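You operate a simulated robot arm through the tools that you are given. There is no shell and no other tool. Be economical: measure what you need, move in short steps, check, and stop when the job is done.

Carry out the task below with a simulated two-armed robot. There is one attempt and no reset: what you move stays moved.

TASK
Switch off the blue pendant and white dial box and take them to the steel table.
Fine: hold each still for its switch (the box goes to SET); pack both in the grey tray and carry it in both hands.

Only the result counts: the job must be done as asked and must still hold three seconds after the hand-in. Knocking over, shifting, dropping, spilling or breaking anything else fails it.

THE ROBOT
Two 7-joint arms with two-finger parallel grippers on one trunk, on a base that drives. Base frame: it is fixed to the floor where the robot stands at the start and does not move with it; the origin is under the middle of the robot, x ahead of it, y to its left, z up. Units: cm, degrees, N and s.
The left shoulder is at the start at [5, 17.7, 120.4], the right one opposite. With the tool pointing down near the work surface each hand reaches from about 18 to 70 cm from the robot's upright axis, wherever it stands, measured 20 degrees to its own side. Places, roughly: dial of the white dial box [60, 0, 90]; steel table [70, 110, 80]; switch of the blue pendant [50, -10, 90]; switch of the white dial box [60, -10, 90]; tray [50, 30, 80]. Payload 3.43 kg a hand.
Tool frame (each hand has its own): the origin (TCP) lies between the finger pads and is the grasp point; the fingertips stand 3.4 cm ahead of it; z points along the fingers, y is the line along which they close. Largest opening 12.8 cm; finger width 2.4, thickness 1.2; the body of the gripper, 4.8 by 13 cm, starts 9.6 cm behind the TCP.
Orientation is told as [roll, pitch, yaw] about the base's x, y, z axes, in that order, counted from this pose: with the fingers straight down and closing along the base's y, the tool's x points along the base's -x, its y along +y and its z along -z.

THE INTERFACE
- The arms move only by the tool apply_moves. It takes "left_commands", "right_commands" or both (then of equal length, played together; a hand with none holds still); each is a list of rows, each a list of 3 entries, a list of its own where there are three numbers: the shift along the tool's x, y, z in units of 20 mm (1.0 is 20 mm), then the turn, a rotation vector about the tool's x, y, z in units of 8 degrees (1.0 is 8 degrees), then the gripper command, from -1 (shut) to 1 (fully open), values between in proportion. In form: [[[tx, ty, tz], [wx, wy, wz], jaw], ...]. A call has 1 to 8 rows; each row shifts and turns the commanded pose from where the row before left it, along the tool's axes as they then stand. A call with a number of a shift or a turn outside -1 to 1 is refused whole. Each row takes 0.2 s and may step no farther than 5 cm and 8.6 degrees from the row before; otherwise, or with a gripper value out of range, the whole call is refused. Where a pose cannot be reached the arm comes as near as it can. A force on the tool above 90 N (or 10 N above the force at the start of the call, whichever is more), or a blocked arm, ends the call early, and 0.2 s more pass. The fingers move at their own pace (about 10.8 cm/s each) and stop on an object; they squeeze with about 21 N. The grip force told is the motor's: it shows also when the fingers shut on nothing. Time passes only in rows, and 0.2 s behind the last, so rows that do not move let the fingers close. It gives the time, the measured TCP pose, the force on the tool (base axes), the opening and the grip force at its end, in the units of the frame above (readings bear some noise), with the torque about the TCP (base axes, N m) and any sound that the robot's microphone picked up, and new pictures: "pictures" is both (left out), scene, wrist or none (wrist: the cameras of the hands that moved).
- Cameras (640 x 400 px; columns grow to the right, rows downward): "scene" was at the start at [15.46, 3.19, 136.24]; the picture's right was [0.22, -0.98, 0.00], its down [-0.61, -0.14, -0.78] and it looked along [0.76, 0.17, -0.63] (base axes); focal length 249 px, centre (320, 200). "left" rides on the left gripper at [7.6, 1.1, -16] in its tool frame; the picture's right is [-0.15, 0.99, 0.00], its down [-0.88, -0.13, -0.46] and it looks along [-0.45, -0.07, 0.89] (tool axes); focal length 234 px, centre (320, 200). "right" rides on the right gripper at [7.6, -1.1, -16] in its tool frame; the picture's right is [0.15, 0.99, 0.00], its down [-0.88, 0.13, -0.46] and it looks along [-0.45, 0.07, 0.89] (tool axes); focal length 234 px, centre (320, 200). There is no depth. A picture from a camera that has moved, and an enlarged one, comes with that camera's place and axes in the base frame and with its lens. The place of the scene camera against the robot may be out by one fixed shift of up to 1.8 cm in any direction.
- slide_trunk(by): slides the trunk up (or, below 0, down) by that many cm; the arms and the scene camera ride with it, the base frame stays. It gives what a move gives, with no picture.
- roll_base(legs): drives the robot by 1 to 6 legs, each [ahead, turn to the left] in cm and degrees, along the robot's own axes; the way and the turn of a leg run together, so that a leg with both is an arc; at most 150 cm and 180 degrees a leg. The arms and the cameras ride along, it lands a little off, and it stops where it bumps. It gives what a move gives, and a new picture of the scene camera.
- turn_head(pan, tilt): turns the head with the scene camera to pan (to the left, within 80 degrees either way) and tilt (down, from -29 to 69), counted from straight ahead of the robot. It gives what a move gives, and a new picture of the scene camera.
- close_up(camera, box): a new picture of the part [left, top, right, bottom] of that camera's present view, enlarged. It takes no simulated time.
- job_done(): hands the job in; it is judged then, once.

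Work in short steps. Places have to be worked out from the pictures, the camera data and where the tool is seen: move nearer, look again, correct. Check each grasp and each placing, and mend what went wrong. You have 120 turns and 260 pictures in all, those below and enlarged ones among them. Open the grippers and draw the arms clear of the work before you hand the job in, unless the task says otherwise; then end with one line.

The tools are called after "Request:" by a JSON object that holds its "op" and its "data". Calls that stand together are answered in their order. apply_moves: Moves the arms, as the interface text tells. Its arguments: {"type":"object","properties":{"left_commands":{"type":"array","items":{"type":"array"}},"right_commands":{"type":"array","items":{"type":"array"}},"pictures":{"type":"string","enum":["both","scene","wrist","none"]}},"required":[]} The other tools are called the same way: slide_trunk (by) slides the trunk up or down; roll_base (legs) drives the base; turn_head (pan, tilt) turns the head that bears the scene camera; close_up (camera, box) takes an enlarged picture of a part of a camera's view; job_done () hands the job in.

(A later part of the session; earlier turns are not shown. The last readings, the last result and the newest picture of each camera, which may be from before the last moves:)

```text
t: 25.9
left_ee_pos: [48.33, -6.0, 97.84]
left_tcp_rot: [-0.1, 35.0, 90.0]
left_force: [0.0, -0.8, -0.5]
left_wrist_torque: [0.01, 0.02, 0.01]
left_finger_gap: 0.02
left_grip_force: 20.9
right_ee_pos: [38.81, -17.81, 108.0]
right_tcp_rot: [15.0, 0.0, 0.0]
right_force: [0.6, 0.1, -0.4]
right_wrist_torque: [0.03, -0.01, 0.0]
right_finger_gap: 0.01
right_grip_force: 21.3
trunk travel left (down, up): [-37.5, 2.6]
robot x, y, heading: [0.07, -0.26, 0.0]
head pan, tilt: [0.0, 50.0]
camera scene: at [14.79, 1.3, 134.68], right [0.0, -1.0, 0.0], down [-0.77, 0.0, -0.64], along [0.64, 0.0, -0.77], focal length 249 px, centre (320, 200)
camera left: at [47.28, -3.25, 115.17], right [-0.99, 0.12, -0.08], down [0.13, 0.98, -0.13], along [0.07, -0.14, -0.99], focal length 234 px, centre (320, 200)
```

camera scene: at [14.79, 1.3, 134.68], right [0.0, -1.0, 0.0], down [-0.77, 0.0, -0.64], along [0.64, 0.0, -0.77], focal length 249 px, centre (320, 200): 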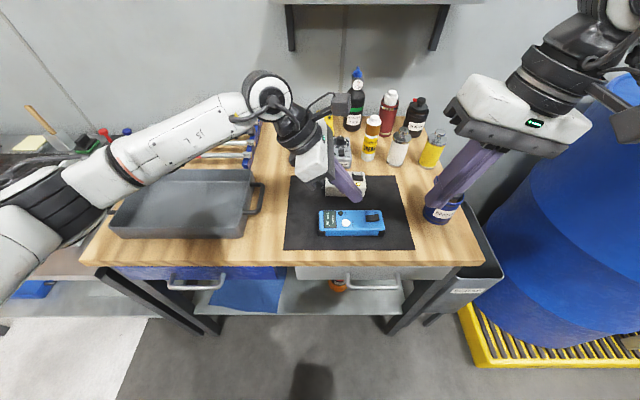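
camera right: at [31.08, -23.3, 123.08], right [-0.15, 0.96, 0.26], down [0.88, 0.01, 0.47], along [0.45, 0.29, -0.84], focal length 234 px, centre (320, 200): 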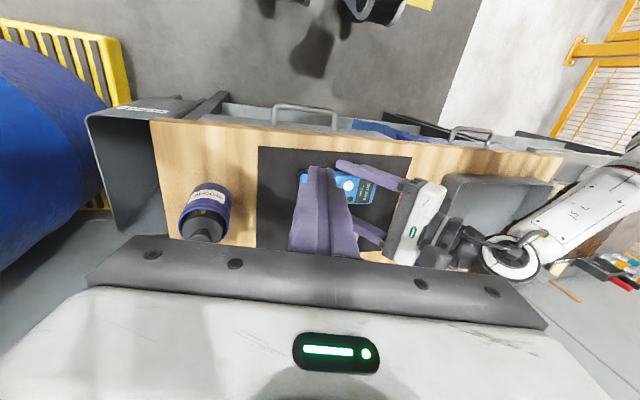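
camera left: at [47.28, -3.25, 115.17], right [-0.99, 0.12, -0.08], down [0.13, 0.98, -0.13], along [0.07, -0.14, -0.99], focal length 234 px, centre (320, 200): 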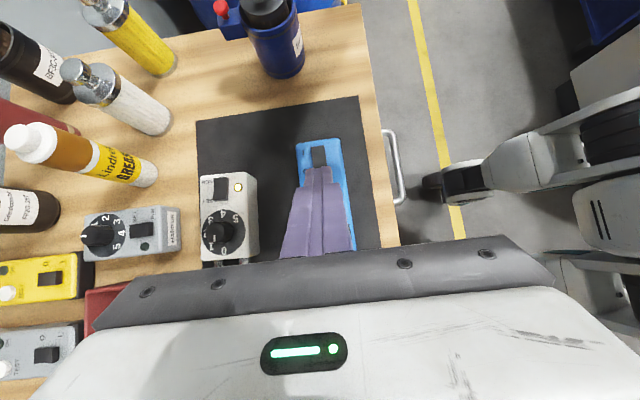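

The fingers slipped off: the tilted tips only caught the rounded top edge. I straighten the left hand to vertical for a deeper grip, and move the right hand farther away.

Request:
{"op": "apply_moves", "data": {"left_commands": [[[0, 0, 0], [0, -0.875, 0], 0.3], [[0, 0, 0], [0, -0.875, 0], 0.3], [[0, 0, 0], [0, -0.875, 0], 0.3], [[0, 0, 0], [0, -0.875, 0], 0.3], [[0, 0, 0], [0, -0.875, 0], 0.3]], "right_commands": [[[0.8, -0.5, -0.5], [0, 0, 0], -1], [[0.8, -0.5, -0.5], [0, 0, 0], -1], [[0.8, -0.5, -0.5], [0, 0, 0], -1], [[0, -0.5, 0], [0, 0, 0], -1], [[0, -0.5, 0], [0, 0, 0], -1]], "pictures": "both"}}

Request:
{"op": "close_up", "data": {"camera": "scene", "box": [310, 200, 390, 250]}}

```text
t: 27.1
left_ee_pos: [48.25, -6.12, 97.79]
left_tcp_rot: [-0.1, -0.1, 90.1]
left_force: [1.1, -1.0, 0.0]
left_wrist_torque: [-0.01, 0.01, 0.01]
left_finger_gap: 8.34
left_grip_force: 0.0
right_ee_pos: [33.9, -23.59, 109.51]
right_tcp_rot: [15.0, -0.1, 0.1]
right_force: [-0.4, -0.6, -0.7]
right_wrist_torque: [-0.01, -0.01, 0.02]
right_finger_gap: 0.01
right_grip_force: 20.8
trunk travel left (down, up): [-37.5, 2.6]
robot x, y, heading: [0.07, 0.01, -0.2]
head pan, tilt: [0.0, 50.0]
camera scene: at [14.77, 1.22, 134.68], right [0.0, -1.0, 0.0], down [-0.77, 0.0, -0.64], along [0.64, 0.0, -0.77], focal length 249 px, centre (320, 200)
camera right: at [26.16, -28.96, 124.64], right [-0.15, 0.96, 0.26], down [0.88, 0.01, 0.47], along [0.45, 0.3, -0.84], focal length 234 px, centre (320, 200)
camera left: at [47.34, -13.84, 113.69], right [-0.99, 0.15, 0.0], down [0.13, 0.88, 0.46], along [0.07, 0.45, -0.89], focal length 234 px, centre (320, 200)
```

scene: 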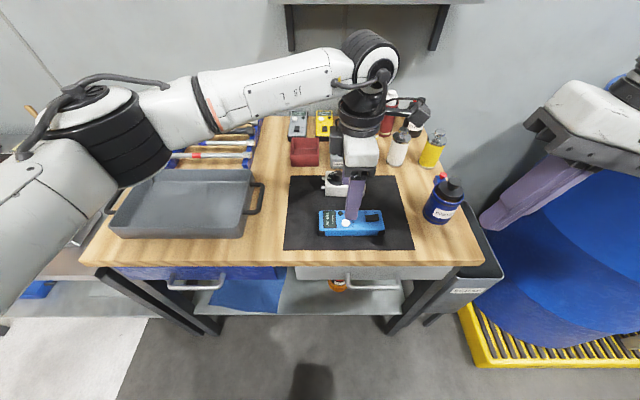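
right: 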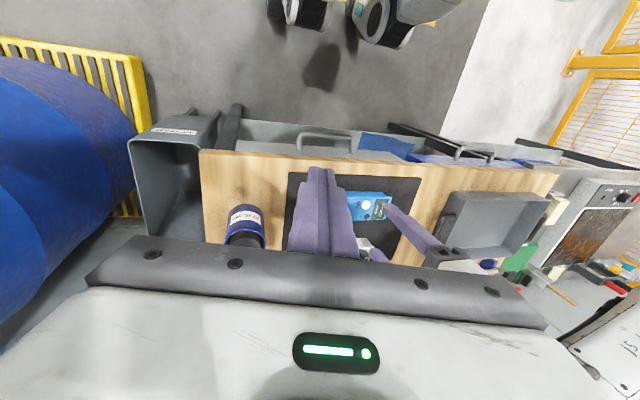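
left: 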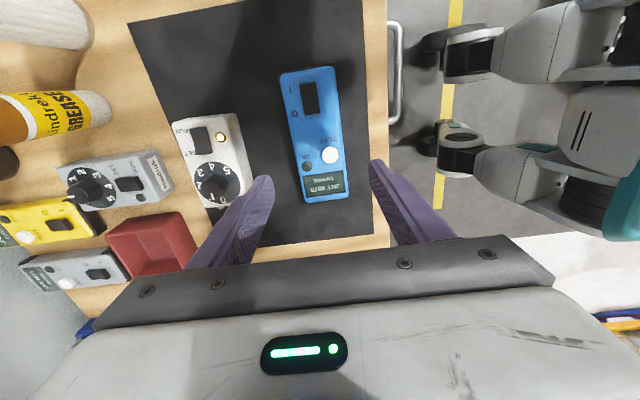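

```text
8.00 times, centred on (350, 225) of scene
camera zoom: at [14.77, 1.22, 134.68], right [0.0, -1.0, 0.0], down [-0.77, 0.0, -0.64], along [0.64, 0.0, -0.77], focal length 1991 px, centre (80, 0)
```

zoom: 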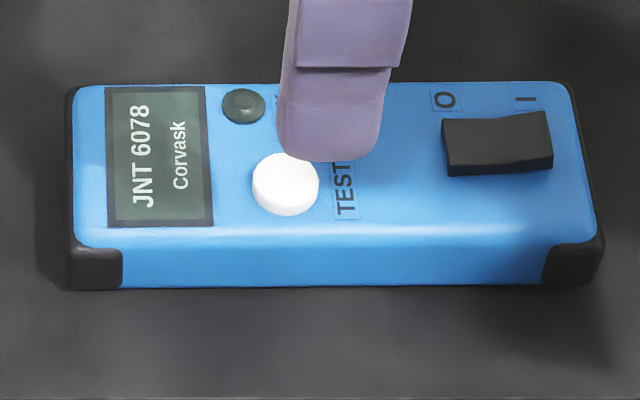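

Still at O; pendant centre is about (48.7, -7.6). I descend vertically with a deeper straddle and close.

Request:
{"op": "apply_moves", "data": {"left_commands": [[[0.12, -0.035, 0.99], [0, 0, 0], 0.3], [[0.12, -0.035, 0.99], [0, 0, 0], 0.3], [[0.12, -0.035, 0.99], [0, 0, 0], 0.3], [[0.12, -0.035, 0.99], [0, 0, 0], 0.3], [[0.12, -0.035, 0.99], [0, 0, 0], 0.3], [[0, 0, 0], [0, 0, 0], -1], [[0, 0, 0], [0, 0, 0], -1], [[0, 0, 0], [0, 0, 0], -1]], "pictures": "none"}}

Request:
{"op": "apply_moves", "data": {"left_commands": [[[0, 0, 0], [0, 0, 0], -1], [[0, 0, -0.5], [0, 0, 0], -1], [[0, 0, -0.5], [0, 0, 0], -1]], "pictures": "both"}}

```text
t: 28.9
left_ee_pos: [48.87, -7.27, 87.74]
left_tcp_rot: [0.1, -0.1, 90.0]
left_force: [-0.2, -0.8, -0.3]
left_wrist_torque: [0.09, 0.08, -0.01]
left_finger_gap: 5.77
left_grip_force: 20.5
right_ee_pos: [33.87, -23.55, 109.48]
right_tcp_rot: [15.0, 0.0, 0.1]
right_force: [-0.3, 0.3, 0.8]
right_wrist_torque: [0.01, 0.03, -0.02]
right_finger_gap: 0.01
right_grip_force: 21.3
trunk travel left (down, up): [-37.5, 2.6]
robot x, y, heading: [-0.17, -0.09, 0.2]
head pan, tilt: [0.0, 50.0]
```

```text
t: 29.6
left_ee_pos: [48.7, -7.25, 89.78]
left_tcp_rot: [0.0, -0.2, 90.1]
left_force: [0.0, 0.5, -3.3]
left_wrist_torque: [-0.01, -0.05, -0.02]
left_finger_gap: 5.75
left_grip_force: 21.2
right_ee_pos: [33.93, -23.44, 109.57]
right_tcp_rot: [15.0, 0.0, 0.0]
right_force: [-0.9, 0.0, 0.6]
right_wrist_torque: [-0.01, 0.0, -0.01]
right_finger_gap: 0.0
right_grip_force: 21.3
trunk travel left (down, up): [-37.5, 2.6]
robot x, y, heading: [0.1, 0.24, 0.2]
head pan, tilt: [0.0, 50.0]
camera scene: at [14.82, 1.3, 134.67], right [0.0, -1.0, 0.0], down [-0.77, 0.0, -0.64], along [0.64, 0.0, -0.77], focal length 249 px, centre (320, 200)
camera left: at [47.75, -14.93, 105.69], right [-0.99, 0.15, 0.0], down [0.13, 0.88, 0.46], along [0.07, 0.45, -0.89], focal length 234 px, centre (320, 200)
```

scene: 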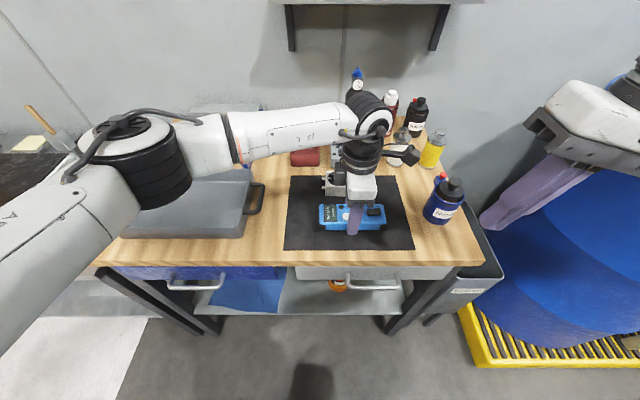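
left: 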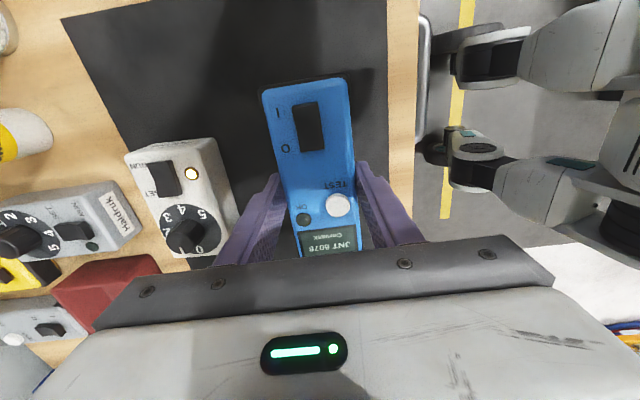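

Pendant is lifted (about 3.3 N). I raise it well above the tray rim, then move toward the tray.

Request:
{"op": "apply_moves", "data": {"left_commands": [[[0, 0, -1], [0, 0, 0], -1], [[0, 0, -1], [0, 0, 0], -1], [[0, 0, -1], [0, 0, 0], -1], [[0, 0, -1], [0, 0, 0], -1], [[0, 0, -1], [0, 0, 0], -1], [[0, 0, -1], [0, 0, 0], -1], [[-1, 0, 0], [0, 0, 0], -1], [[-1, 0, 0], [0, 0, 0], -1]], "pictures": "none"}}

Request:
{"op": "apply_moves", "data": {"left_commands": [[[-1, 0, 0], [0, 0, 0], -1], [[-1, 0, 0], [0, 0, 0], -1], [[-1, 0, 0], [0, 0, 0], -1], [[-1, 0, 0], [0, 0, 0], -1], [[-1, 0, 0], [0, 0, 0], -1], [[-1, 0, 0], [0, 0, 0], -1], [[-1, 0, 0], [0, 0, 0], -1], [[-1, 0, 0], [0, 0, 0], -1]], "pictures": "both"}}

```text
t: 31.4
left_ee_pos: [48.57, -3.26, 101.93]
left_tcp_rot: [0.0, 0.0, 90.0]
left_force: [-0.7, 0.6, -2.9]
left_wrist_torque: [0.02, 0.03, -0.05]
left_finger_gap: 5.77
left_grip_force: 21.3
right_ee_pos: [33.9, -23.49, 109.56]
right_tcp_rot: [15.0, 0.0, 0.0]
right_force: [-0.3, 0.0, 0.3]
right_wrist_torque: [-0.03, 0.02, -0.01]
right_finger_gap: 0.0
right_grip_force: 21.2
trunk travel left (down, up): [-37.5, 2.6]
robot x, y, heading: [0.05, -0.12, 0.0]
head pan, tilt: [0.0, 50.0]
```

```text
t: 33.2
left_ee_pos: [48.76, 12.81, 101.93]
left_tcp_rot: [0.1, 0.0, 90.1]
left_force: [0.0, 0.8, -2.8]
left_wrist_torque: [-0.01, -0.02, 0.0]
left_finger_gap: 5.77
left_grip_force: 20.8
right_ee_pos: [33.91, -23.47, 109.47]
right_tcp_rot: [14.9, 0.0, 0.0]
right_force: [0.1, 0.1, -0.9]
right_wrist_torque: [0.0, 0.0, 0.02]
right_finger_gap: 0.0
right_grip_force: 21.1
trunk travel left (down, up): [-37.5, 2.6]
robot x, y, heading: [-0.03, 0.14, -0.0]
head pan, tilt: [0.0, 50.0]
camera scene: at [14.82, 1.35, 134.68], right [0.0, -1.0, 0.0], down [-0.77, 0.0, -0.64], along [0.64, 0.0, -0.77], focal length 249 px, centre (320, 200)
camera left: at [47.79, 5.15, 117.79], right [-0.99, 0.15, 0.0], down [0.13, 0.88, 0.46], along [0.07, 0.45, -0.89], focal length 234 px, centre (320, 200)
```

scene: 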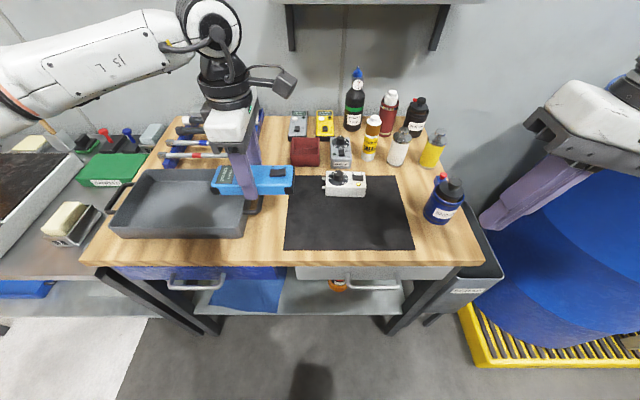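
left: 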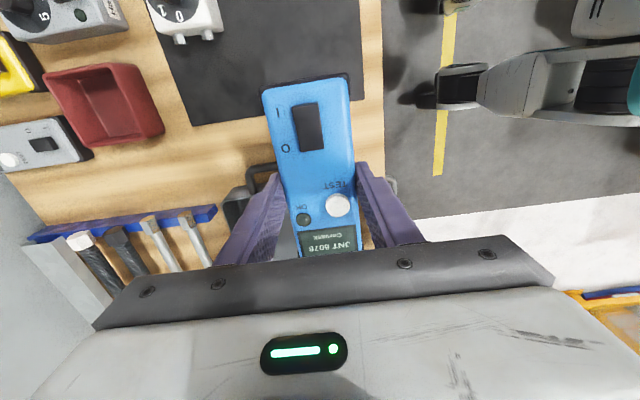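

Now I zoom on the tray from the scene camera to measure its interior and handles.

Request:
{"op": "close_up", "data": {"camera": "scene", "box": [90, 150, 290, 260]}}

```text
3.20 times, centred on (190, 205) of scene
camera zoom: at [14.82, 1.35, 134.68], right [0.0, -1.0, 0.0], down [-0.77, 0.0, -0.64], along [0.64, 0.0, -0.77], focal length 796 px, centre (736, 184)
```

zoom: 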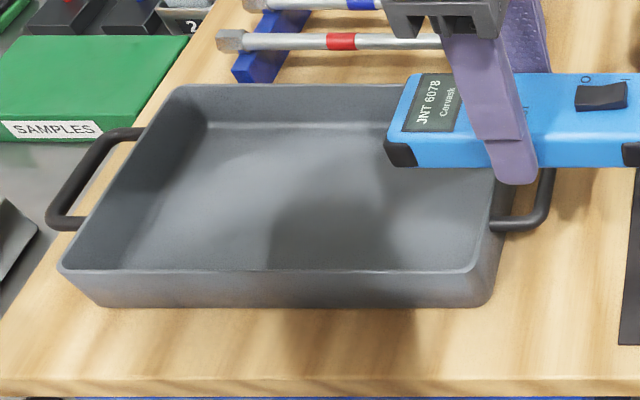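

Correcting for the camera shift, the tray interior is about x 46–63, y 18–46. I move the pendant over its right-front part.

Request:
{"op": "apply_moves", "data": {"left_commands": [[[-0.88, -0.14, 0], [0, 0, 0], -1], [[-0.88, -0.14, 0], [0, 0, 0], -1], [[-0.88, -0.14, 0], [0, 0, 0], -1], [[-0.88, -0.14, 0], [0, 0, 0], -1], [[-0.88, -0.14, 0], [0, 0, 0], -1], [[-0.88, -0.14, 0], [0, 0, 0], -1], [[-0.88, -0.14, 0], [0, 0, 0], -1], [[-0.88, -0.14, 0], [0, 0, 0], -1]], "pictures": "wrist"}}

Request:
{"op": "close_up", "data": {"camera": "scene", "box": [90, 130, 290, 250]}}

```text
t: 35.0
left_ee_pos: [51.18, 26.97, 101.8]
left_tcp_rot: [0.0, 0.0, 89.9]
left_force: [0.0, -0.2, -2.4]
left_wrist_torque: [0.03, 0.0, -0.01]
left_finger_gap: 5.77
left_grip_force: 21.3
right_ee_pos: [33.91, -23.48, 109.58]
right_tcp_rot: [15.0, 0.0, 0.0]
right_force: [-0.7, 0.0, 0.0]
right_wrist_torque: [-0.02, 0.01, -0.01]
right_finger_gap: 0.01
right_grip_force: 21.4
trunk travel left (down, up): [-37.5, 2.6]
robot x, y, heading: [-0.16, -0.17, -0.1]
head pan, tilt: [0.0, 50.0]
camera left: at [50.0, 19.22, 117.71], right [-0.99, 0.15, 0.0], down [0.13, 0.88, 0.46], along [0.07, 0.45, -0.89], focal length 234 px, centre (320, 200)
```

left: 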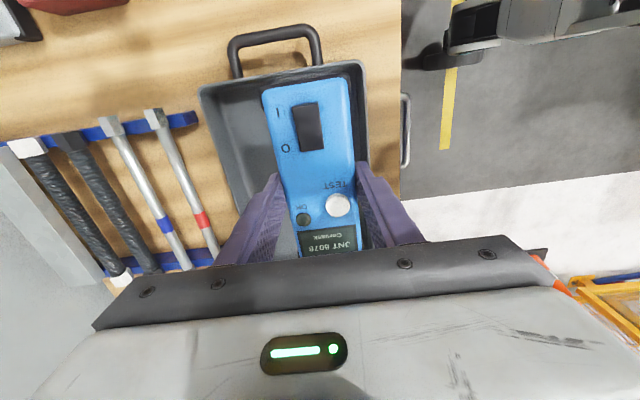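

```text
3.20 times, centred on (190, 190) of scene
camera zoom: at [14.82, 1.34, 134.67], right [0.0, -1.0, 0.0], down [-0.77, 0.0, -0.64], along [0.64, 0.0, -0.77], focal length 796 px, centre (736, 232)
```

zoom: 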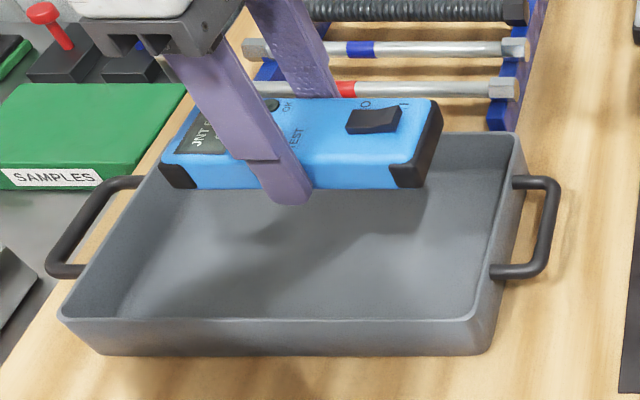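

Right rim is at y≈18, pendant end at about 19. I shift slightly left/forward and lower it into the tray.

Request:
{"op": "apply_moves", "data": {"left_commands": [[[-0.15, -0.1, 0.9], [0, 0, 0], -1], [[-0.15, -0.1, 0.94], [0, 0, 0], -1], [[0, 0, 0.94], [0, 0, 0], -1], [[0, 0, 0.94], [0, 0, 0], -1], [[0, 0, 0.94], [0, 0, 0], -1], [[0, 0, 0.94], [0, 0, 0], -1], [[0, 0, 0.94], [0, 0, 0], -1]], "pictures": "none"}}

Request:
{"op": "close_up", "data": {"camera": "scene", "box": [90, 130, 290, 250]}}

```text
t: 36.6
left_ee_pos: [51.37, 27.67, 88.75]
left_tcp_rot: [-0.1, 0.0, 90.0]
left_force: [-1.5, 0.4, -2.8]
left_wrist_torque: [0.01, 0.01, 0.0]
left_finger_gap: 5.76
left_grip_force: 21.0
right_ee_pos: [33.89, -23.45, 109.51]
right_tcp_rot: [15.0, 0.0, -0.1]
right_force: [0.6, -1.0, 0.1]
right_wrist_torque: [-0.04, 0.02, 0.02]
right_finger_gap: 0.0
right_grip_force: 21.1
trunk travel left (down, up): [-37.5, 2.6]
robot x, y, heading: [0.2, -0.23, -0.0]
head pan, tilt: [0.0, 50.0]
```

```text
3.20 times, centred on (190, 190) of scene
camera zoom: at [14.84, 1.33, 134.67], right [0.0, -1.0, 0.0], down [-0.77, 0.0, -0.64], along [0.64, 0.0, -0.77], focal length 796 px, centre (736, 232)
```

zoom: 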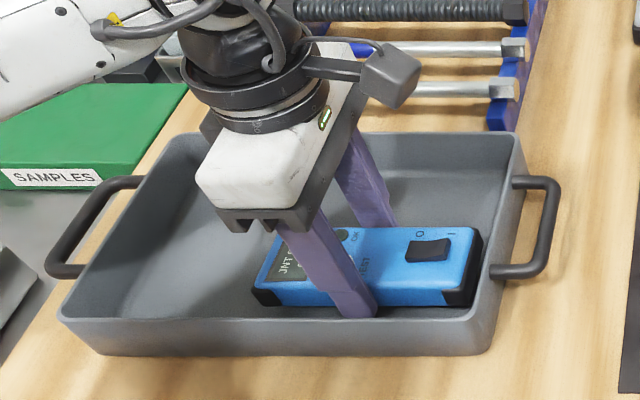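

Pendant is inside the tray just above the floor. I lower in tiny steps until it rests, then open slightly.

Request:
{"op": "apply_moves", "data": {"left_commands": [[[0, -0.1, 0.1], [0, 0, 0], -1], [[0, 0, 0.1], [0, 0, 0], -1]], "pictures": "none"}}

```text
t: 37.2
left_ee_pos: [51.51, 27.51, 88.29]
left_tcp_rot: [0.0, 0.0, 90.2]
left_force: [0.4, -0.4, -2.2]
left_wrist_torque: [-0.01, 0.0, -0.01]
left_finger_gap: 5.79
left_grip_force: 21.2
right_ee_pos: [33.89, -23.56, 109.58]
right_tcp_rot: [15.0, -0.1, 0.0]
right_force: [0.0, -0.1, 0.5]
right_wrist_torque: [-0.01, 0.02, -0.01]
right_finger_gap: 0.0
right_grip_force: 21.4
trunk travel left (down, up): [-37.5, 2.6]
robot x, y, heading: [0.21, 0.06, -0.0]
head pan, tilt: [0.0, 50.0]
```

Still carrying its weight; two more tiny steps.

Request:
{"op": "apply_moves", "data": {"left_commands": [[[0, 0, 0.08], [0, 0, 0], -1], [[0, 0, 0.08], [0, 0, 0], -1]], "pictures": "none"}}

```text
t: 37.9
left_ee_pos: [51.53, 27.45, 87.98]
left_tcp_rot: [0.0, 0.0, 90.0]
left_force: [-0.3, -0.3, -2.4]
left_wrist_torque: [0.0, -0.02, 0.01]
left_finger_gap: 5.8
left_grip_force: 21.5
right_ee_pos: [33.91, -23.49, 109.5]
right_tcp_rot: [15.0, 0.0, -0.1]
right_force: [0.4, -0.8, 0.0]
right_wrist_torque: [-0.03, -0.01, 0.02]
right_finger_gap: 0.0
right_grip_force: 20.5
trunk travel left (down, up): [-37.5, 2.6]
robot x, y, heading: [-0.3, -0.07, -0.1]
head pan, tilt: [0.0, 50.0]
```

Continuing carefully.

Request:
{"op": "apply_moves", "data": {"left_commands": [[[0, 0, 0.08], [0, 0, 0], -1], [[0, 0, 0.08], [0, 0, 0], -1]], "pictures": "none"}}

```text
t: 38.5
left_ee_pos: [51.61, 27.51, 87.9]
left_tcp_rot: [-0.1, 0.1, 90.1]
left_force: [-2.6, 0.4, 8.7]
left_wrist_torque: [0.21, 0.4, 0.02]
left_finger_gap: 5.78
left_grip_force: 21.2
right_ee_pos: [33.8, -23.64, 109.55]
right_tcp_rot: [15.0, 0.0, 0.0]
right_force: [0.3, 0.5, -0.3]
right_wrist_torque: [0.0, -0.01, 0.01]
right_finger_gap: 0.0
right_grip_force: 20.6
trunk travel left (down, up): [-37.5, 2.6]
robot x, y, heading: [0.06, -0.02, -0.0]
head pan, tilt: [0.0, 50.0]
```

It rests on the floor (8.7 N up). I open just enough and rise.

Request:
{"op": "apply_moves", "data": {"left_commands": [[[0, 0, -0.03], [0, 0, 0], 0.03], [[0, 0, -0.05], [0, 0, 0], 0.03], [[0, 0, -0.5], [0, 0, 0], 0.03], [[0, 0, -1], [0, 0, 0], 0.03], [[0, 0, -1], [0, 0, 0], 0.03], [[0, 0, -1], [0, 0, 0], 0.03], [[0, 0, -1], [0, 0, 0], 0.3], [[0, 0, -1], [0, 0, 0], 0.3]], "pictures": "both"}}

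```text
t: 40.2
left_ee_pos: [51.7, 27.46, 99.01]
left_tcp_rot: [0.0, 0.1, 90.1]
left_force: [0.1, 0.2, 0.3]
left_wrist_torque: [-0.05, -0.01, -0.01]
left_finger_gap: 8.33
left_grip_force: 0.1
right_ee_pos: [33.9, -23.56, 109.54]
right_tcp_rot: [15.1, -0.1, 0.0]
right_force: [-0.8, 0.0, -0.9]
right_wrist_torque: [0.01, -0.03, 0.0]
right_finger_gap: 0.0
right_grip_force: 20.7
trunk travel left (down, up): [-37.5, 2.6]
robot x, y, heading: [-0.03, 0.11, -0.0]
head pan, tilt: [0.0, 50.0]
camera scene: at [14.79, 1.29, 134.68], right [0.0, -1.0, 0.0], down [-0.77, 0.0, -0.64], along [0.64, 0.0, -0.77], focal length 249 px, centre (320, 200)
camera left: at [50.57, 19.81, 114.87], right [-0.99, 0.15, 0.0], down [0.13, 0.88, 0.46], along [0.07, 0.45, -0.89], focal length 234 px, centre (320, 200)
```

scene: 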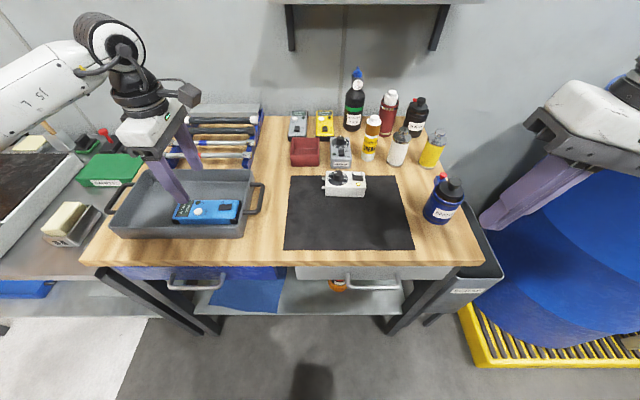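
left: 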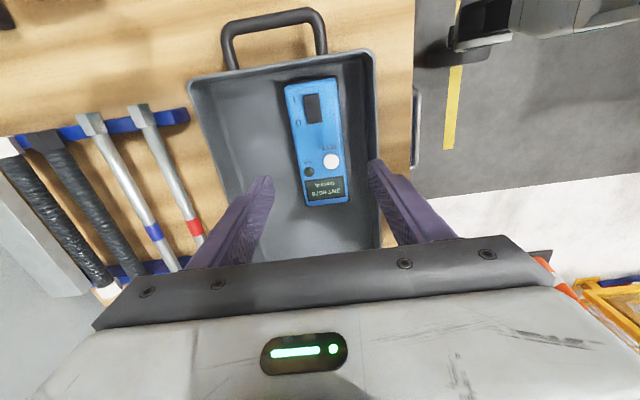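

Pendant sits in the tray. Next, the left hand returns high over the white box.

Request:
{"op": "apply_moves", "data": {"left_commands": [[[0.98, -0.243, -0.1], [0, 0, 0], 0.5], [[0.98, -0.243, -0.1], [0, 0, 0], 0.5], [[0.98, -0.243, -0.1], [0, 0, 0], 0.5], [[0.98, -0.243, -0.1], [0, 0, 0], 0.5], [[0.98, -0.243, -0.1], [0, 0, 0], 0.5], [[0.98, -0.243, -0.1], [0, 0, 0], 0.5], [[0.98, -0.243, -0.1], [0, 0, 0], 0.5], [[0.98, -0.243, -0.1], [0, 0, 0], 0.5]], "pictures": "none"}}

Request:
{"op": "apply_moves", "data": {"left_commands": [[[0.98, -0.243, 0], [0, 0, 0], 0.5], [[0.98, -0.243, 0], [0, 0, 0], 0.5], [[0.98, -0.243, 0], [0, 0, 0], 0.5], [[0.98, -0.243, 0], [0, 0, 0], 0.5], [[0, 0, 0], [0, 0.9375, 0], 0.5], [[0, 0, 0], [0, 0.9375, 0], 0.5], [[0, 0, 0], [0, 0.9375, 0], 0.5], [[0, 0, 0], [0, 0.9375, 0], 0.5]], "pictures": "both"}}

```text
t: 42.0
left_ee_pos: [55.59, 11.73, 100.5]
left_tcp_rot: [0.0, 0.0, 90.1]
left_force: [0.3, 0.5, -0.5]
left_wrist_torque: [0.02, 0.02, -0.01]
left_finger_gap: 9.57
left_grip_force: 0.1
right_ee_pos: [33.77, -23.53, 109.46]
right_tcp_rot: [14.9, 0.0, -0.1]
right_force: [0.1, 0.2, -1.2]
right_wrist_torque: [0.03, -0.01, 0.02]
right_finger_gap: 0.0
right_grip_force: 20.8
trunk travel left (down, up): [-37.5, 2.6]
robot x, y, heading: [-0.04, -0.06, -0.0]
head pan, tilt: [0.0, 50.0]
```

```text
t: 43.9
left_ee_pos: [57.38, 3.88, 100.53]
left_tcp_rot: [0.0, 30.2, 90.0]
left_force: [0.4, -0.2, 0.1]
left_wrist_torque: [-0.02, 0.0, -0.01]
left_finger_gap: 9.58
left_grip_force: 0.1
right_ee_pos: [33.84, -23.45, 109.54]
right_tcp_rot: [15.1, 0.0, -0.1]
right_force: [-0.3, -0.5, -0.1]
right_wrist_torque: [-0.04, 0.03, -0.01]
right_finger_gap: 0.01
right_grip_force: 21.0
trunk travel left (down, up): [-37.5, 2.6]
robot x, y, heading: [0.29, -0.04, -0.2]
head pan, tilt: [0.0, 50.0]
camera scene: at [14.81, 1.34, 134.68], right [0.0, -1.0, 0.0], down [-0.77, 0.0, -0.64], along [0.64, 0.0, -0.77], focal length 249 px, centre (320, 200)
camera left: at [56.44, 5.37, 118.08], right [-0.99, 0.13, -0.07], down [0.13, 0.99, -0.05], along [0.07, -0.06, -1.0], focal length 234 px, centre (320, 200)
```

scene: 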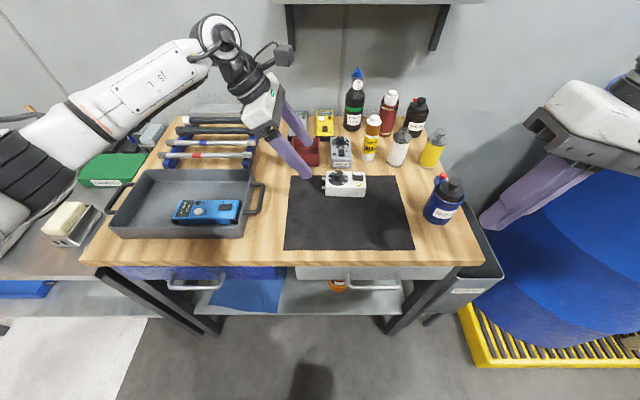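
left: 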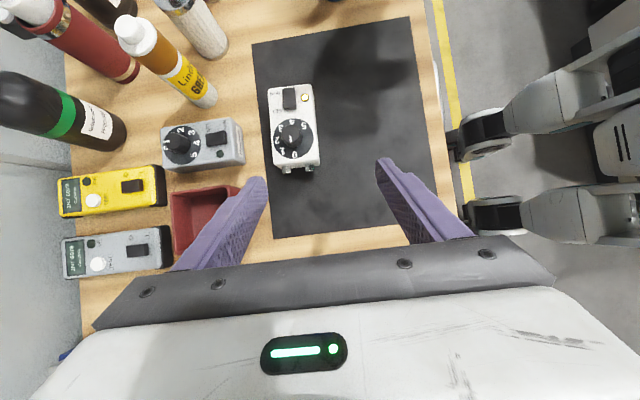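

The box's centre is about (60.8, -6.2), ~6 wide, with another grey device close behind at x≈67. I narrow the opening to 7.6 and descend over its +y end.

Request:
{"op": "apply_moves", "data": {"left_commands": [[[0.78, -0.583, 0.45], [0, 0, 0], 0.19], [[0.78, -0.583, 0.45], [0, 0, 0], 0.19], [[0.78, -0.583, 0.45], [0, 0, 0], 0.19], [[-0.525, 0, 0.909], [0, 0, 0], 0.19], [[-0.525, 0, 0.909], [0, 0, 0], 0.19]], "pictures": "both"}}

```text
t: 45.0
left_ee_pos: [61.1, -1.4, 96.14]
left_tcp_rot: [0.1, 30.1, 90.1]
left_force: [0.2, 0.1, 0.1]
left_wrist_torque: [-0.02, -0.01, -0.04]
left_finger_gap: 7.64
left_grip_force: 0.1
right_ee_pos: [33.82, -23.53, 109.55]
right_tcp_rot: [15.0, -0.1, 0.0]
right_force: [-0.2, 0.3, 0.2]
right_wrist_torque: [0.01, 0.04, -0.02]
right_finger_gap: 0.0
right_grip_force: 20.9
trunk travel left (down, up): [-37.5, 2.6]
robot x, y, heading: [-0.09, 0.16, -0.3]
head pan, tilt: [0.0, 50.0]
camera scene: at [14.82, 1.28, 134.68], right [0.0, -1.0, 0.0], down [-0.77, 0.0, -0.64], along [0.64, 0.0, -0.77], focal length 249 px, centre (320, 200)
camera left: at [60.05, -0.12, 113.75], right [-0.99, 0.13, -0.07], down [0.13, 0.99, -0.05], along [0.07, -0.05, -1.0], focal length 234 px, centre (320, 200)
```

scene: 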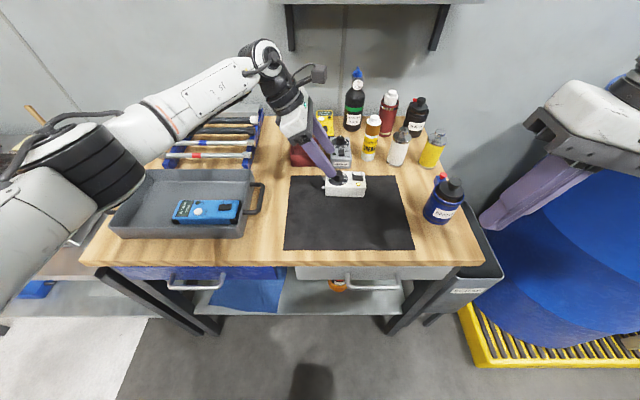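
left: 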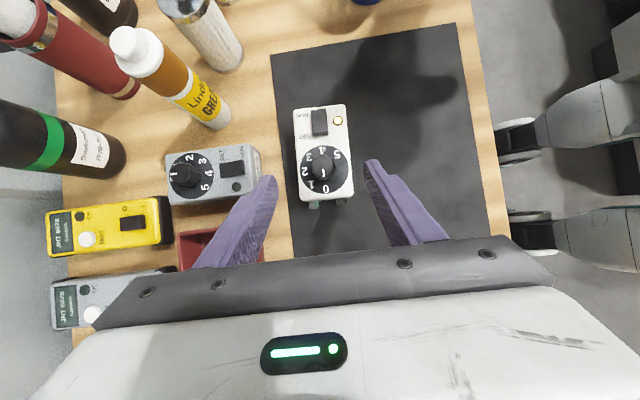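

Box is yawed about -5° and its +y end is at (61.4, -1.3). I turn the hand to match, shift slightly and descend to grasp height.

Request:
{"op": "apply_moves", "data": {"left_commands": [[[-0.515, -0.1, 0.892], [-0.25, 0, 0.433], 0.19], [[-0.515, 0, 0.892], [0, 0, 0], 0.19], [[-0.515, 0, 0.892], [0, 0, 0], 0.19], [[-0.5, 0, 0.85], [0, 0, 0], 0.19]], "pictures": "both"}}

Request:
{"op": "close_up", "data": {"camera": "scene", "box": [290, 140, 400, 210]}}

```text
t: 46.0
left_ee_pos: [61.2, -1.37, 88.17]
left_tcp_rot: [0.0, 30.0, 86.0]
left_force: [-0.6, 0.5, -0.5]
left_wrist_torque: [-0.03, -0.01, 0.02]
left_finger_gap: 7.64
left_grip_force: 0.0
right_ee_pos: [33.83, -23.54, 109.6]
right_tcp_rot: [15.0, 0.0, 0.0]
right_force: [0.8, -0.8, -0.6]
right_wrist_torque: [0.0, -0.03, -0.06]
right_finger_gap: 0.0
right_grip_force: 20.6
trunk travel left (down, up): [-37.5, 2.6]
robot x, y, heading: [0.18, -0.25, 0.0]
head pan, tilt: [0.0, 50.0]
camera scene: at [14.81, 1.3, 134.68], right [0.0, -1.0, 0.0], down [-0.77, 0.0, -0.64], along [0.64, 0.0, -0.77], focal length 249 px, centre (320, 200)
camera left: at [60.34, -0.03, 105.73], right [-0.98, 0.19, -0.07], down [0.2, 0.98, -0.05], along [0.06, -0.06, -1.0], focal length 234 px, centre (320, 200)
```

scene: 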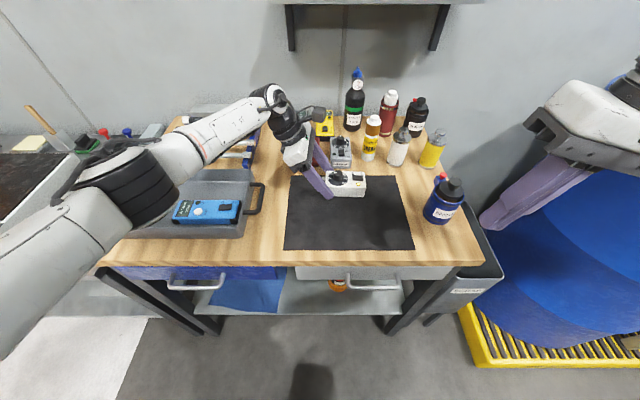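
left: 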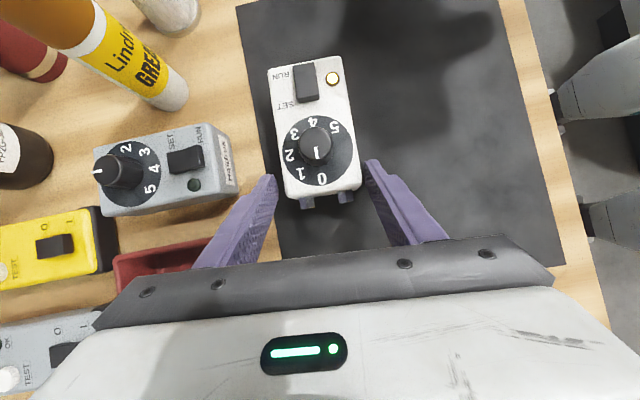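

```text
5.71 times, centred on (345, 175) of scene
camera zoom: at [14.81, 1.3, 134.68], right [0.0, -1.0, 0.0], down [-0.77, 0.0, -0.64], along [0.64, 0.0, -0.77], focal length 1422 px, centre (177, 343)
```

zoom: 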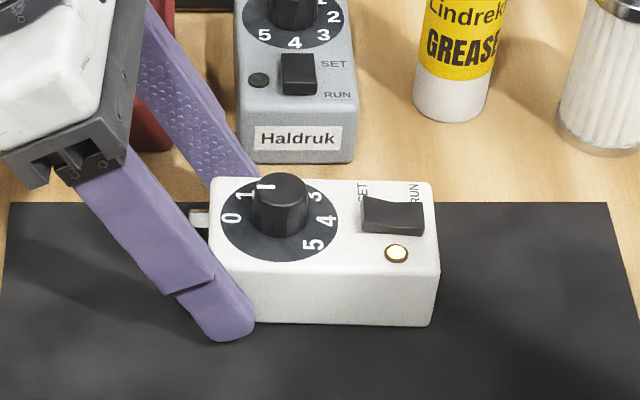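

Slide 0.8 cm further in along -y for more overlap, then close.

Request:
{"op": "apply_moves", "data": {"left_commands": [[[0.35, 0, 0.2], [0, 0, 0], 0.19], [[0, 0, 0], [0, 0, 0], -1], [[0, 0, 0], [0, 0, 0], -1], [[0, 0, 0], [0, 0, 0], -1], [[0, 0, 0], [0, 0, 0], -1]], "pictures": "none"}}

Request:
{"op": "close_up", "data": {"camera": "left", "box": [240, 40, 400, 240]}}

```text
t: 47.2
left_ee_pos: [61.21, -2.31, 88.21]
left_tcp_rot: [0.0, 30.0, 86.0]
left_force: [-0.7, 0.0, 0.1]
left_wrist_torque: [0.02, 0.05, 0.01]
left_finger_gap: 5.97
left_grip_force: 21.1
right_ee_pos: [33.82, -23.46, 109.53]
right_tcp_rot: [15.0, 0.0, 0.0]
right_force: [-0.5, 0.5, 0.0]
right_wrist_torque: [0.02, 0.0, -0.01]
right_finger_gap: 0.0
right_grip_force: 21.2
trunk travel left (down, up): [-37.5, 2.6]
robot x, y, heading: [0.02, -0.14, -0.1]
head pan, tilt: [0.0, 50.0]
```

```text
2.00 times, centred on (320, 140) of left
camera zoom: at [60.23, -0.87, 105.75], right [-0.98, 0.2, -0.07], down [0.2, 0.98, -0.05], along [0.06, -0.06, -1.0], focal length 468 px, centre (320, 320)
```

zoom: 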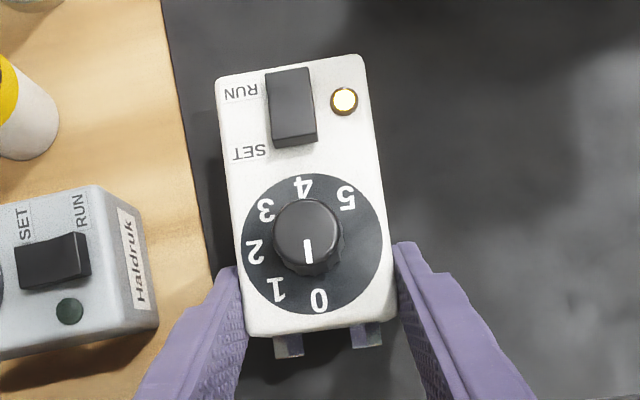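

Box is gripped (6 cm). Rocker spans y≈-11.2…-8.5 at x≈60.8, SET end raised. The right hand (tilt 25°) goes to hover above the SET half.

Request:
{"op": "apply_moves", "data": {"right_commands": [[[0, 0, 0], [-0.625, 0, 0], -1], [[0, 0, 0], [-0.625, 0, 0], -1], [[-0.964, 0.247, 0.629], [0, 0, 0], -1], [[-0.964, 0.247, 0.629], [0, 0, 0], -1], [[-0.964, 0.247, 0.629], [0, 0, 0], -1], [[-0.964, 0.247, 0.629], [0, 0, 0], -1], [[-0.964, 0.247, 0.629], [0, 0, 0], -1], [[-0.964, 0.247, 0.629], [0, 0, 0], -1]], "pictures": "none"}}

Request:
{"op": "apply_moves", "data": {"right_commands": [[[-0.964, 0.247, 0.629], [0, 0, 0], -1], [[-0.964, 0.247, 0.629], [0, 0, 0], -1], [[-0.964, 0.247, 0.629], [0, 0, 0], -1], [[-0.964, 0.247, 0.629], [0, 0, 0], -1], [[-0.964, 0.247, 0.629], [0, 0, 0], -1], [[-0.964, 0.247, 0.629], [0, 0, 0], -1]], "pictures": "both"}}

```text
t: 49.0
left_ee_pos: [61.19, -2.18, 88.22]
left_tcp_rot: [0.1, 30.0, 86.0]
left_force: [0.2, 1.2, -0.3]
left_wrist_torque: [-0.04, 0.02, -0.04]
left_finger_gap: 5.99
left_grip_force: 20.8
right_ee_pos: [45.78, -17.79, 103.91]
right_tcp_rot: [25.0, -0.1, 0.1]
right_force: [0.5, -0.8, 0.2]
right_wrist_torque: [0.01, 0.02, -0.02]
right_finger_gap: 0.0
right_grip_force: 20.7
trunk travel left (down, up): [-37.5, 2.6]
robot x, y, heading: [0.39, 0.33, 0.1]
head pan, tilt: [0.0, 50.0]
```

```text
t: 50.5
left_ee_pos: [61.04, -2.2, 88.12]
left_tcp_rot: [0.0, 30.0, 86.0]
left_force: [-0.9, 1.8, -0.1]
left_wrist_torque: [-0.03, -0.02, -0.03]
left_finger_gap: 5.97
left_grip_force: 21.2
right_ee_pos: [57.0, -11.61, 98.03]
right_tcp_rot: [25.0, 0.0, -0.1]
right_force: [0.1, -0.1, 0.5]
right_wrist_torque: [-0.02, -0.02, -0.02]
right_finger_gap: 0.0
right_grip_force: 20.7
trunk travel left (down, up): [-37.5, 2.6]
robot x, y, heading: [0.2, 0.04, -0.1]
head pan, tilt: [0.0, 50.0]
camera scene: at [14.81, 1.32, 134.68], right [0.0, -1.0, 0.0], down [-0.77, 0.0, -0.64], along [0.64, 0.0, -0.77], focal length 249 px, centre (320, 200)
camera right: at [49.37, -19.57, 112.14], right [-0.15, 0.9, 0.42], down [0.88, -0.07, 0.47], along [0.45, 0.44, -0.78], focal length 234 px, centre (320, 200)
```

scene: 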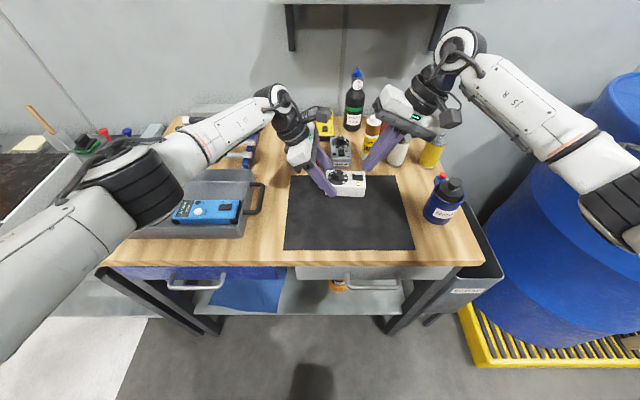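
right: 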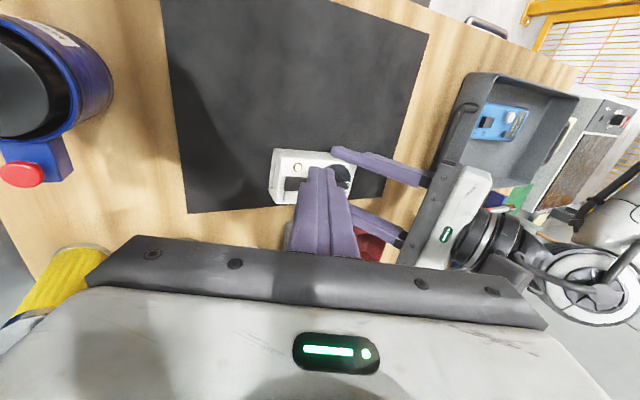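

Clearances look good. Closer: hover at z≈94.5 over the SET half.

Request:
{"op": "apply_moves", "data": {"right_commands": [[[-0.633, 0.025, 0.655], [0, 0, 0], -1], [[-0.633, 0.025, 0.655], [0, 0, 0], -1], [[-0.633, 0.025, 0.655], [0, 0, 0], -1]], "pictures": "none"}}

Request:
{"op": "close_up", "data": {"camera": "left", "box": [260, 20, 380, 120]}}

Request:
{"op": "close_up", "data": {"camera": "scene", "box": [320, 150, 400, 210]}}

```text
t: 51.2
left_ee_pos: [61.13, -2.26, 88.18]
left_tcp_rot: [0.0, 30.0, 86.0]
left_force: [-0.8, 1.4, -0.1]
left_wrist_torque: [-0.04, -0.04, -0.02]
left_finger_gap: 5.99
left_grip_force: 21.3
right_ee_pos: [60.99, -9.94, 94.72]
right_tcp_rot: [25.0, 0.0, 0.0]
right_force: [0.6, 0.1, 1.0]
right_wrist_torque: [0.02, -0.04, -0.05]
right_finger_gap: 0.02
right_grip_force: 20.6
trunk travel left (down, up): [-37.5, 2.6]
robot x, y, heading: [0.11, 0.19, -0.0]
head pan, tilt: [0.0, 50.0]
```

```text
4.00 times, centred on (320, 70) of left
camera zoom: at [60.24, -0.85, 105.76], right [-0.98, 0.19, -0.07], down [0.2, 0.98, -0.05], along [0.06, -0.06, -1.0], focal length 937 px, centre (320, 720)
```

zoom: 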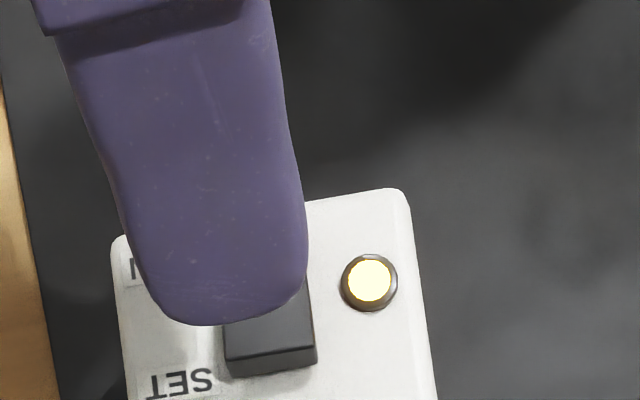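

```text
6.67 times, centred on (360, 180) of scene
camera zoom: at [14.8, 1.31, 134.68], right [0.0, -1.0, 0.0], down [-0.77, 0.0, -0.64], along [0.64, 0.0, -0.77], focal length 1659 px, centre (53, 333)
```

zoom: 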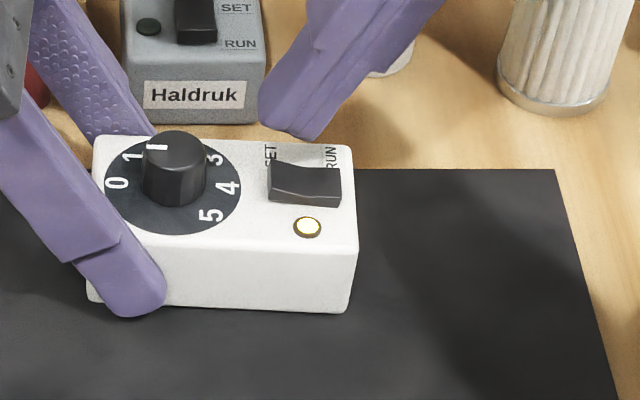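

Aligned within a few mm; shift 0.35 cm toward the robot and 0.3 toward +y, then descend in steps.

Request:
{"op": "apply_moves", "data": {"right_commands": [[[0.085, -0.145, 0.485], [0, 0, 0], -1], [[0.085, -0.145, 0.485], [0, 0, 0], -1], [[0, -0.053, 0.113], [0, 0, 0], -1], [[0, -0.053, 0.113], [0, 0, 0], -1]], "pictures": "none"}}

Request:
{"op": "close_up", "data": {"camera": "scene", "box": [320, 150, 400, 210]}}

```text
t: 52.2
left_ee_pos: [61.11, -2.24, 88.18]
left_tcp_rot: [-0.1, 30.0, 86.2]
left_force: [2.7, -2.3, -2.4]
left_wrist_torque: [-0.05, 0.09, 0.19]
left_finger_gap: 5.97
left_grip_force: 20.5
right_ee_pos: [60.59, -9.5, 92.52]
right_tcp_rot: [25.2, -0.1, -0.1]
right_force: [-2.4, -1.1, 9.8]
right_wrist_torque: [0.02, 0.13, 0.02]
right_finger_gap: 0.0
right_grip_force: 21.3
trunk travel left (down, up): [-37.5, 2.6]
robot x, y, heading: [0.01, 0.11, 0.2]
head pan, tilt: [0.0, 50.0]
```

```text
6.67 times, centred on (360, 180) of scene
camera zoom: at [14.75, 1.28, 134.7], right [0.0, -1.0, 0.0], down [-0.77, 0.0, -0.64], along [0.64, 0.0, -0.77], focal length 1659 px, centre (53, 333)
```

zoom: 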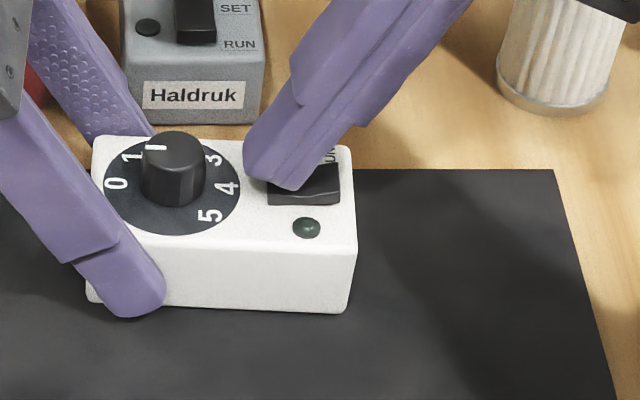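

The LED went dark: the box is at SET. I withdraw the right hand up and back, and verify.

Request:
{"op": "apply_moves", "data": {"right_commands": [[[0, 0, -1], [0, 0, 0], -1], [[0.3, 0, -1], [0, 0, 0], -1], [[0.6, 0, -1], [0, 0, 0], -1], [[0.9, 0, -1], [0, 0, 0], -1], [[1, 0, -1], [0, 0, 0], -1], [[1, 0, -1], [0, 0, 0], -1], [[1, 0, -0.5], [0, 0, 0], -1], [[1, 0, 0], [0, 0, 0], -1]], "pictures": "none"}}

Request:
{"op": "close_up", "data": {"camera": "scene", "box": [320, 150, 400, 210]}}

```text
t: 54.0
left_ee_pos: [61.15, -2.24, 88.15]
left_tcp_rot: [0.0, 30.0, 86.0]
left_force: [-0.9, 0.1, 0.9]
left_wrist_torque: [-0.07, -0.01, -0.14]
left_finger_gap: 5.98
left_grip_force: 20.9
right_ee_pos: [48.97, -15.09, 104.08]
right_tcp_rot: [25.0, 0.1, 0.1]
right_force: [-0.1, -0.6, 0.0]
right_wrist_torque: [0.0, -0.01, 0.01]
right_finger_gap: 0.01
right_grip_force: 21.3
trunk travel left (down, up): [-37.5, 2.6]
robot x, y, heading: [0.01, -0.15, -0.3]
head pan, tilt: [0.0, 50.0]
```

```text
6.67 times, centred on (360, 180) of scene
camera zoom: at [14.79, 1.29, 134.68], right [0.0, -1.0, 0.0], down [-0.77, 0.0, -0.64], along [0.64, 0.0, -0.77], focal length 1659 px, centre (53, 333)
```

zoom: 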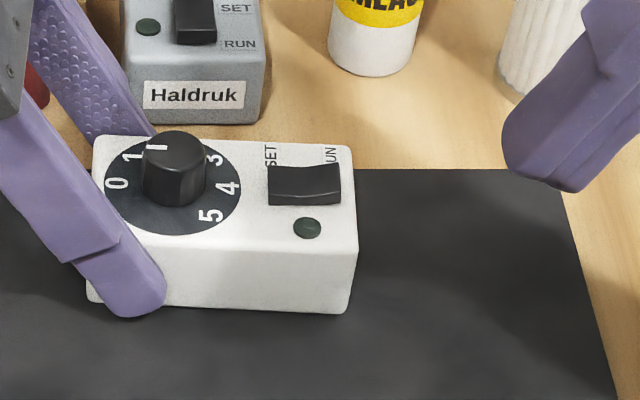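

SET is latched, LED off. I regrip the box at its middle with a vertical left hand and clear the right hand further.

Request:
{"op": "apply_moves", "data": {"left_commands": [[[0, 0, 0], [0, 0, 0], 0.19], [[0, 0, 0], [0, 0, 0], 0.19], [[0.865, 0, 0.5], [0, 0, 0], 0.19], [[0.865, 0, 0.5], [0, 0, 0], 0.19], [[0, 0, 0], [0, -0.9375, 0], 0.19], [[0, 0, 0], [0, -0.9375, 0], 0.19], [[0, 0, 0], [0, -0.9375, 0], 0.19], [[0, 0, 0], [0, -0.9375, 0], 0.19]], "right_commands": [[[1, 0, -0.4], [0, 0, 0], -1], [[1, 0, -0.4], [0, 0, 0], -1], [[1, 0, -0.4], [0, 0, 0], -1], [[1, 0, -0.4], [0, 0, 0], -1], [[1, -0.5, 0], [0, 0, 0], -1], [[0.5, -0.5, 0], [0, 0, 0], -1], [[0, -0.5, 0], [0, 0, 0], -1], [[0, -0.5, 0], [0, 0, 0], -1]], "pictures": "wrist"}}

Request:
{"op": "close_up", "data": {"camera": "scene", "box": [300, 150, 400, 225]}}

```text
t: 56.0
left_ee_pos: [59.72, -2.81, 89.57]
left_tcp_rot: [-0.9, -0.1, 89.9]
left_force: [-0.2, 0.4, -0.3]
left_wrist_torque: [-0.01, 0.0, 0.0]
left_finger_gap: 7.62
left_grip_force: 0.0
left hand out of reach, approached as far as the arm can: row 6, 7, 8
right_ee_pos: [37.95, -20.08, 105.32]
right_tcp_rot: [25.0, 0.0, 0.1]
right_force: [0.0, -0.2, 0.1]
right_wrist_torque: [0.0, -0.01, 0.0]
right_finger_gap: 0.04
right_grip_force: 20.9
trunk travel left (down, up): [-37.5, 2.6]
robot x, y, heading: [-0.24, -0.2, 0.1]
head pan, tilt: [0.0, 50.0]
stopped in row 8 (left hand): the arm was blocked; the commanded pose is now the measured one
camera right: at [30.21, -28.06, 119.26], right [-0.15, 0.9, 0.42], down [0.88, -0.07, 0.47], along [0.45, 0.44, -0.78], focal length 234 px, centre (320, 200)
camera left: at [58.38, -10.61, 105.53], right [-0.99, 0.15, -0.02], down [0.13, 0.88, 0.46], along [0.08, 0.45, -0.89], focal length 234 px, centre (320, 200)
```

right: 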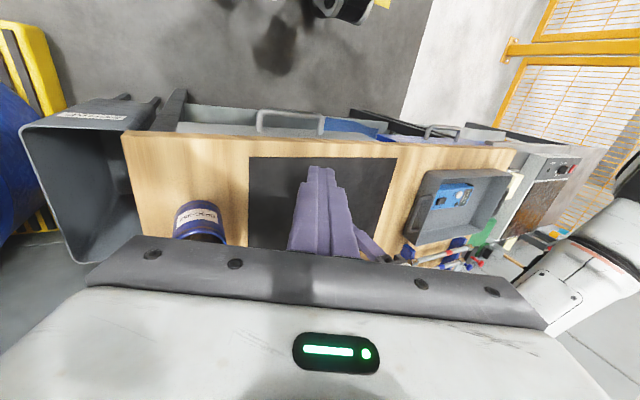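
left: 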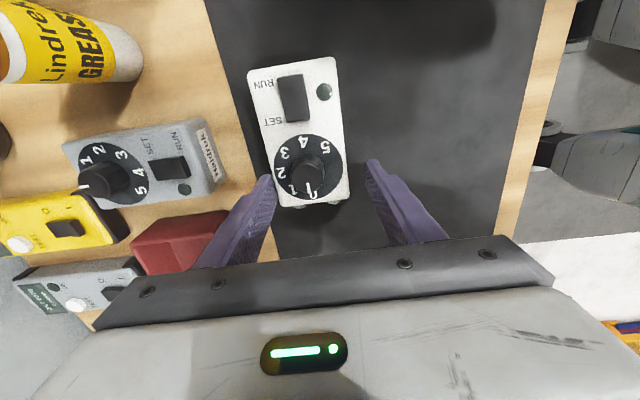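

```text
5.33 times, centred on (350, 188) of scene
camera zoom: at [14.81, 1.32, 134.67], right [0.0, -1.0, 0.0], down [-0.77, 0.0, -0.64], along [0.64, 0.0, -0.77], focal length 1328 px, centre (160, 267)
```

zoom: 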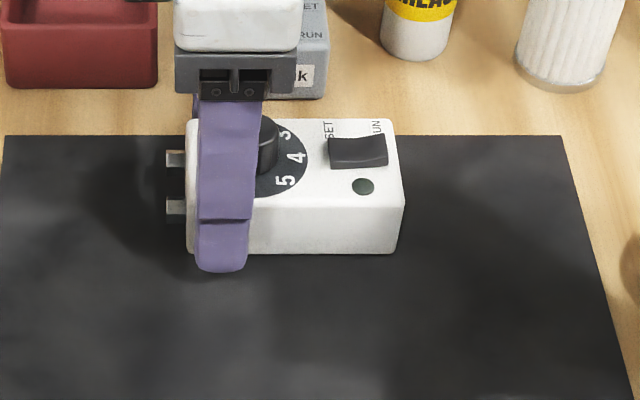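

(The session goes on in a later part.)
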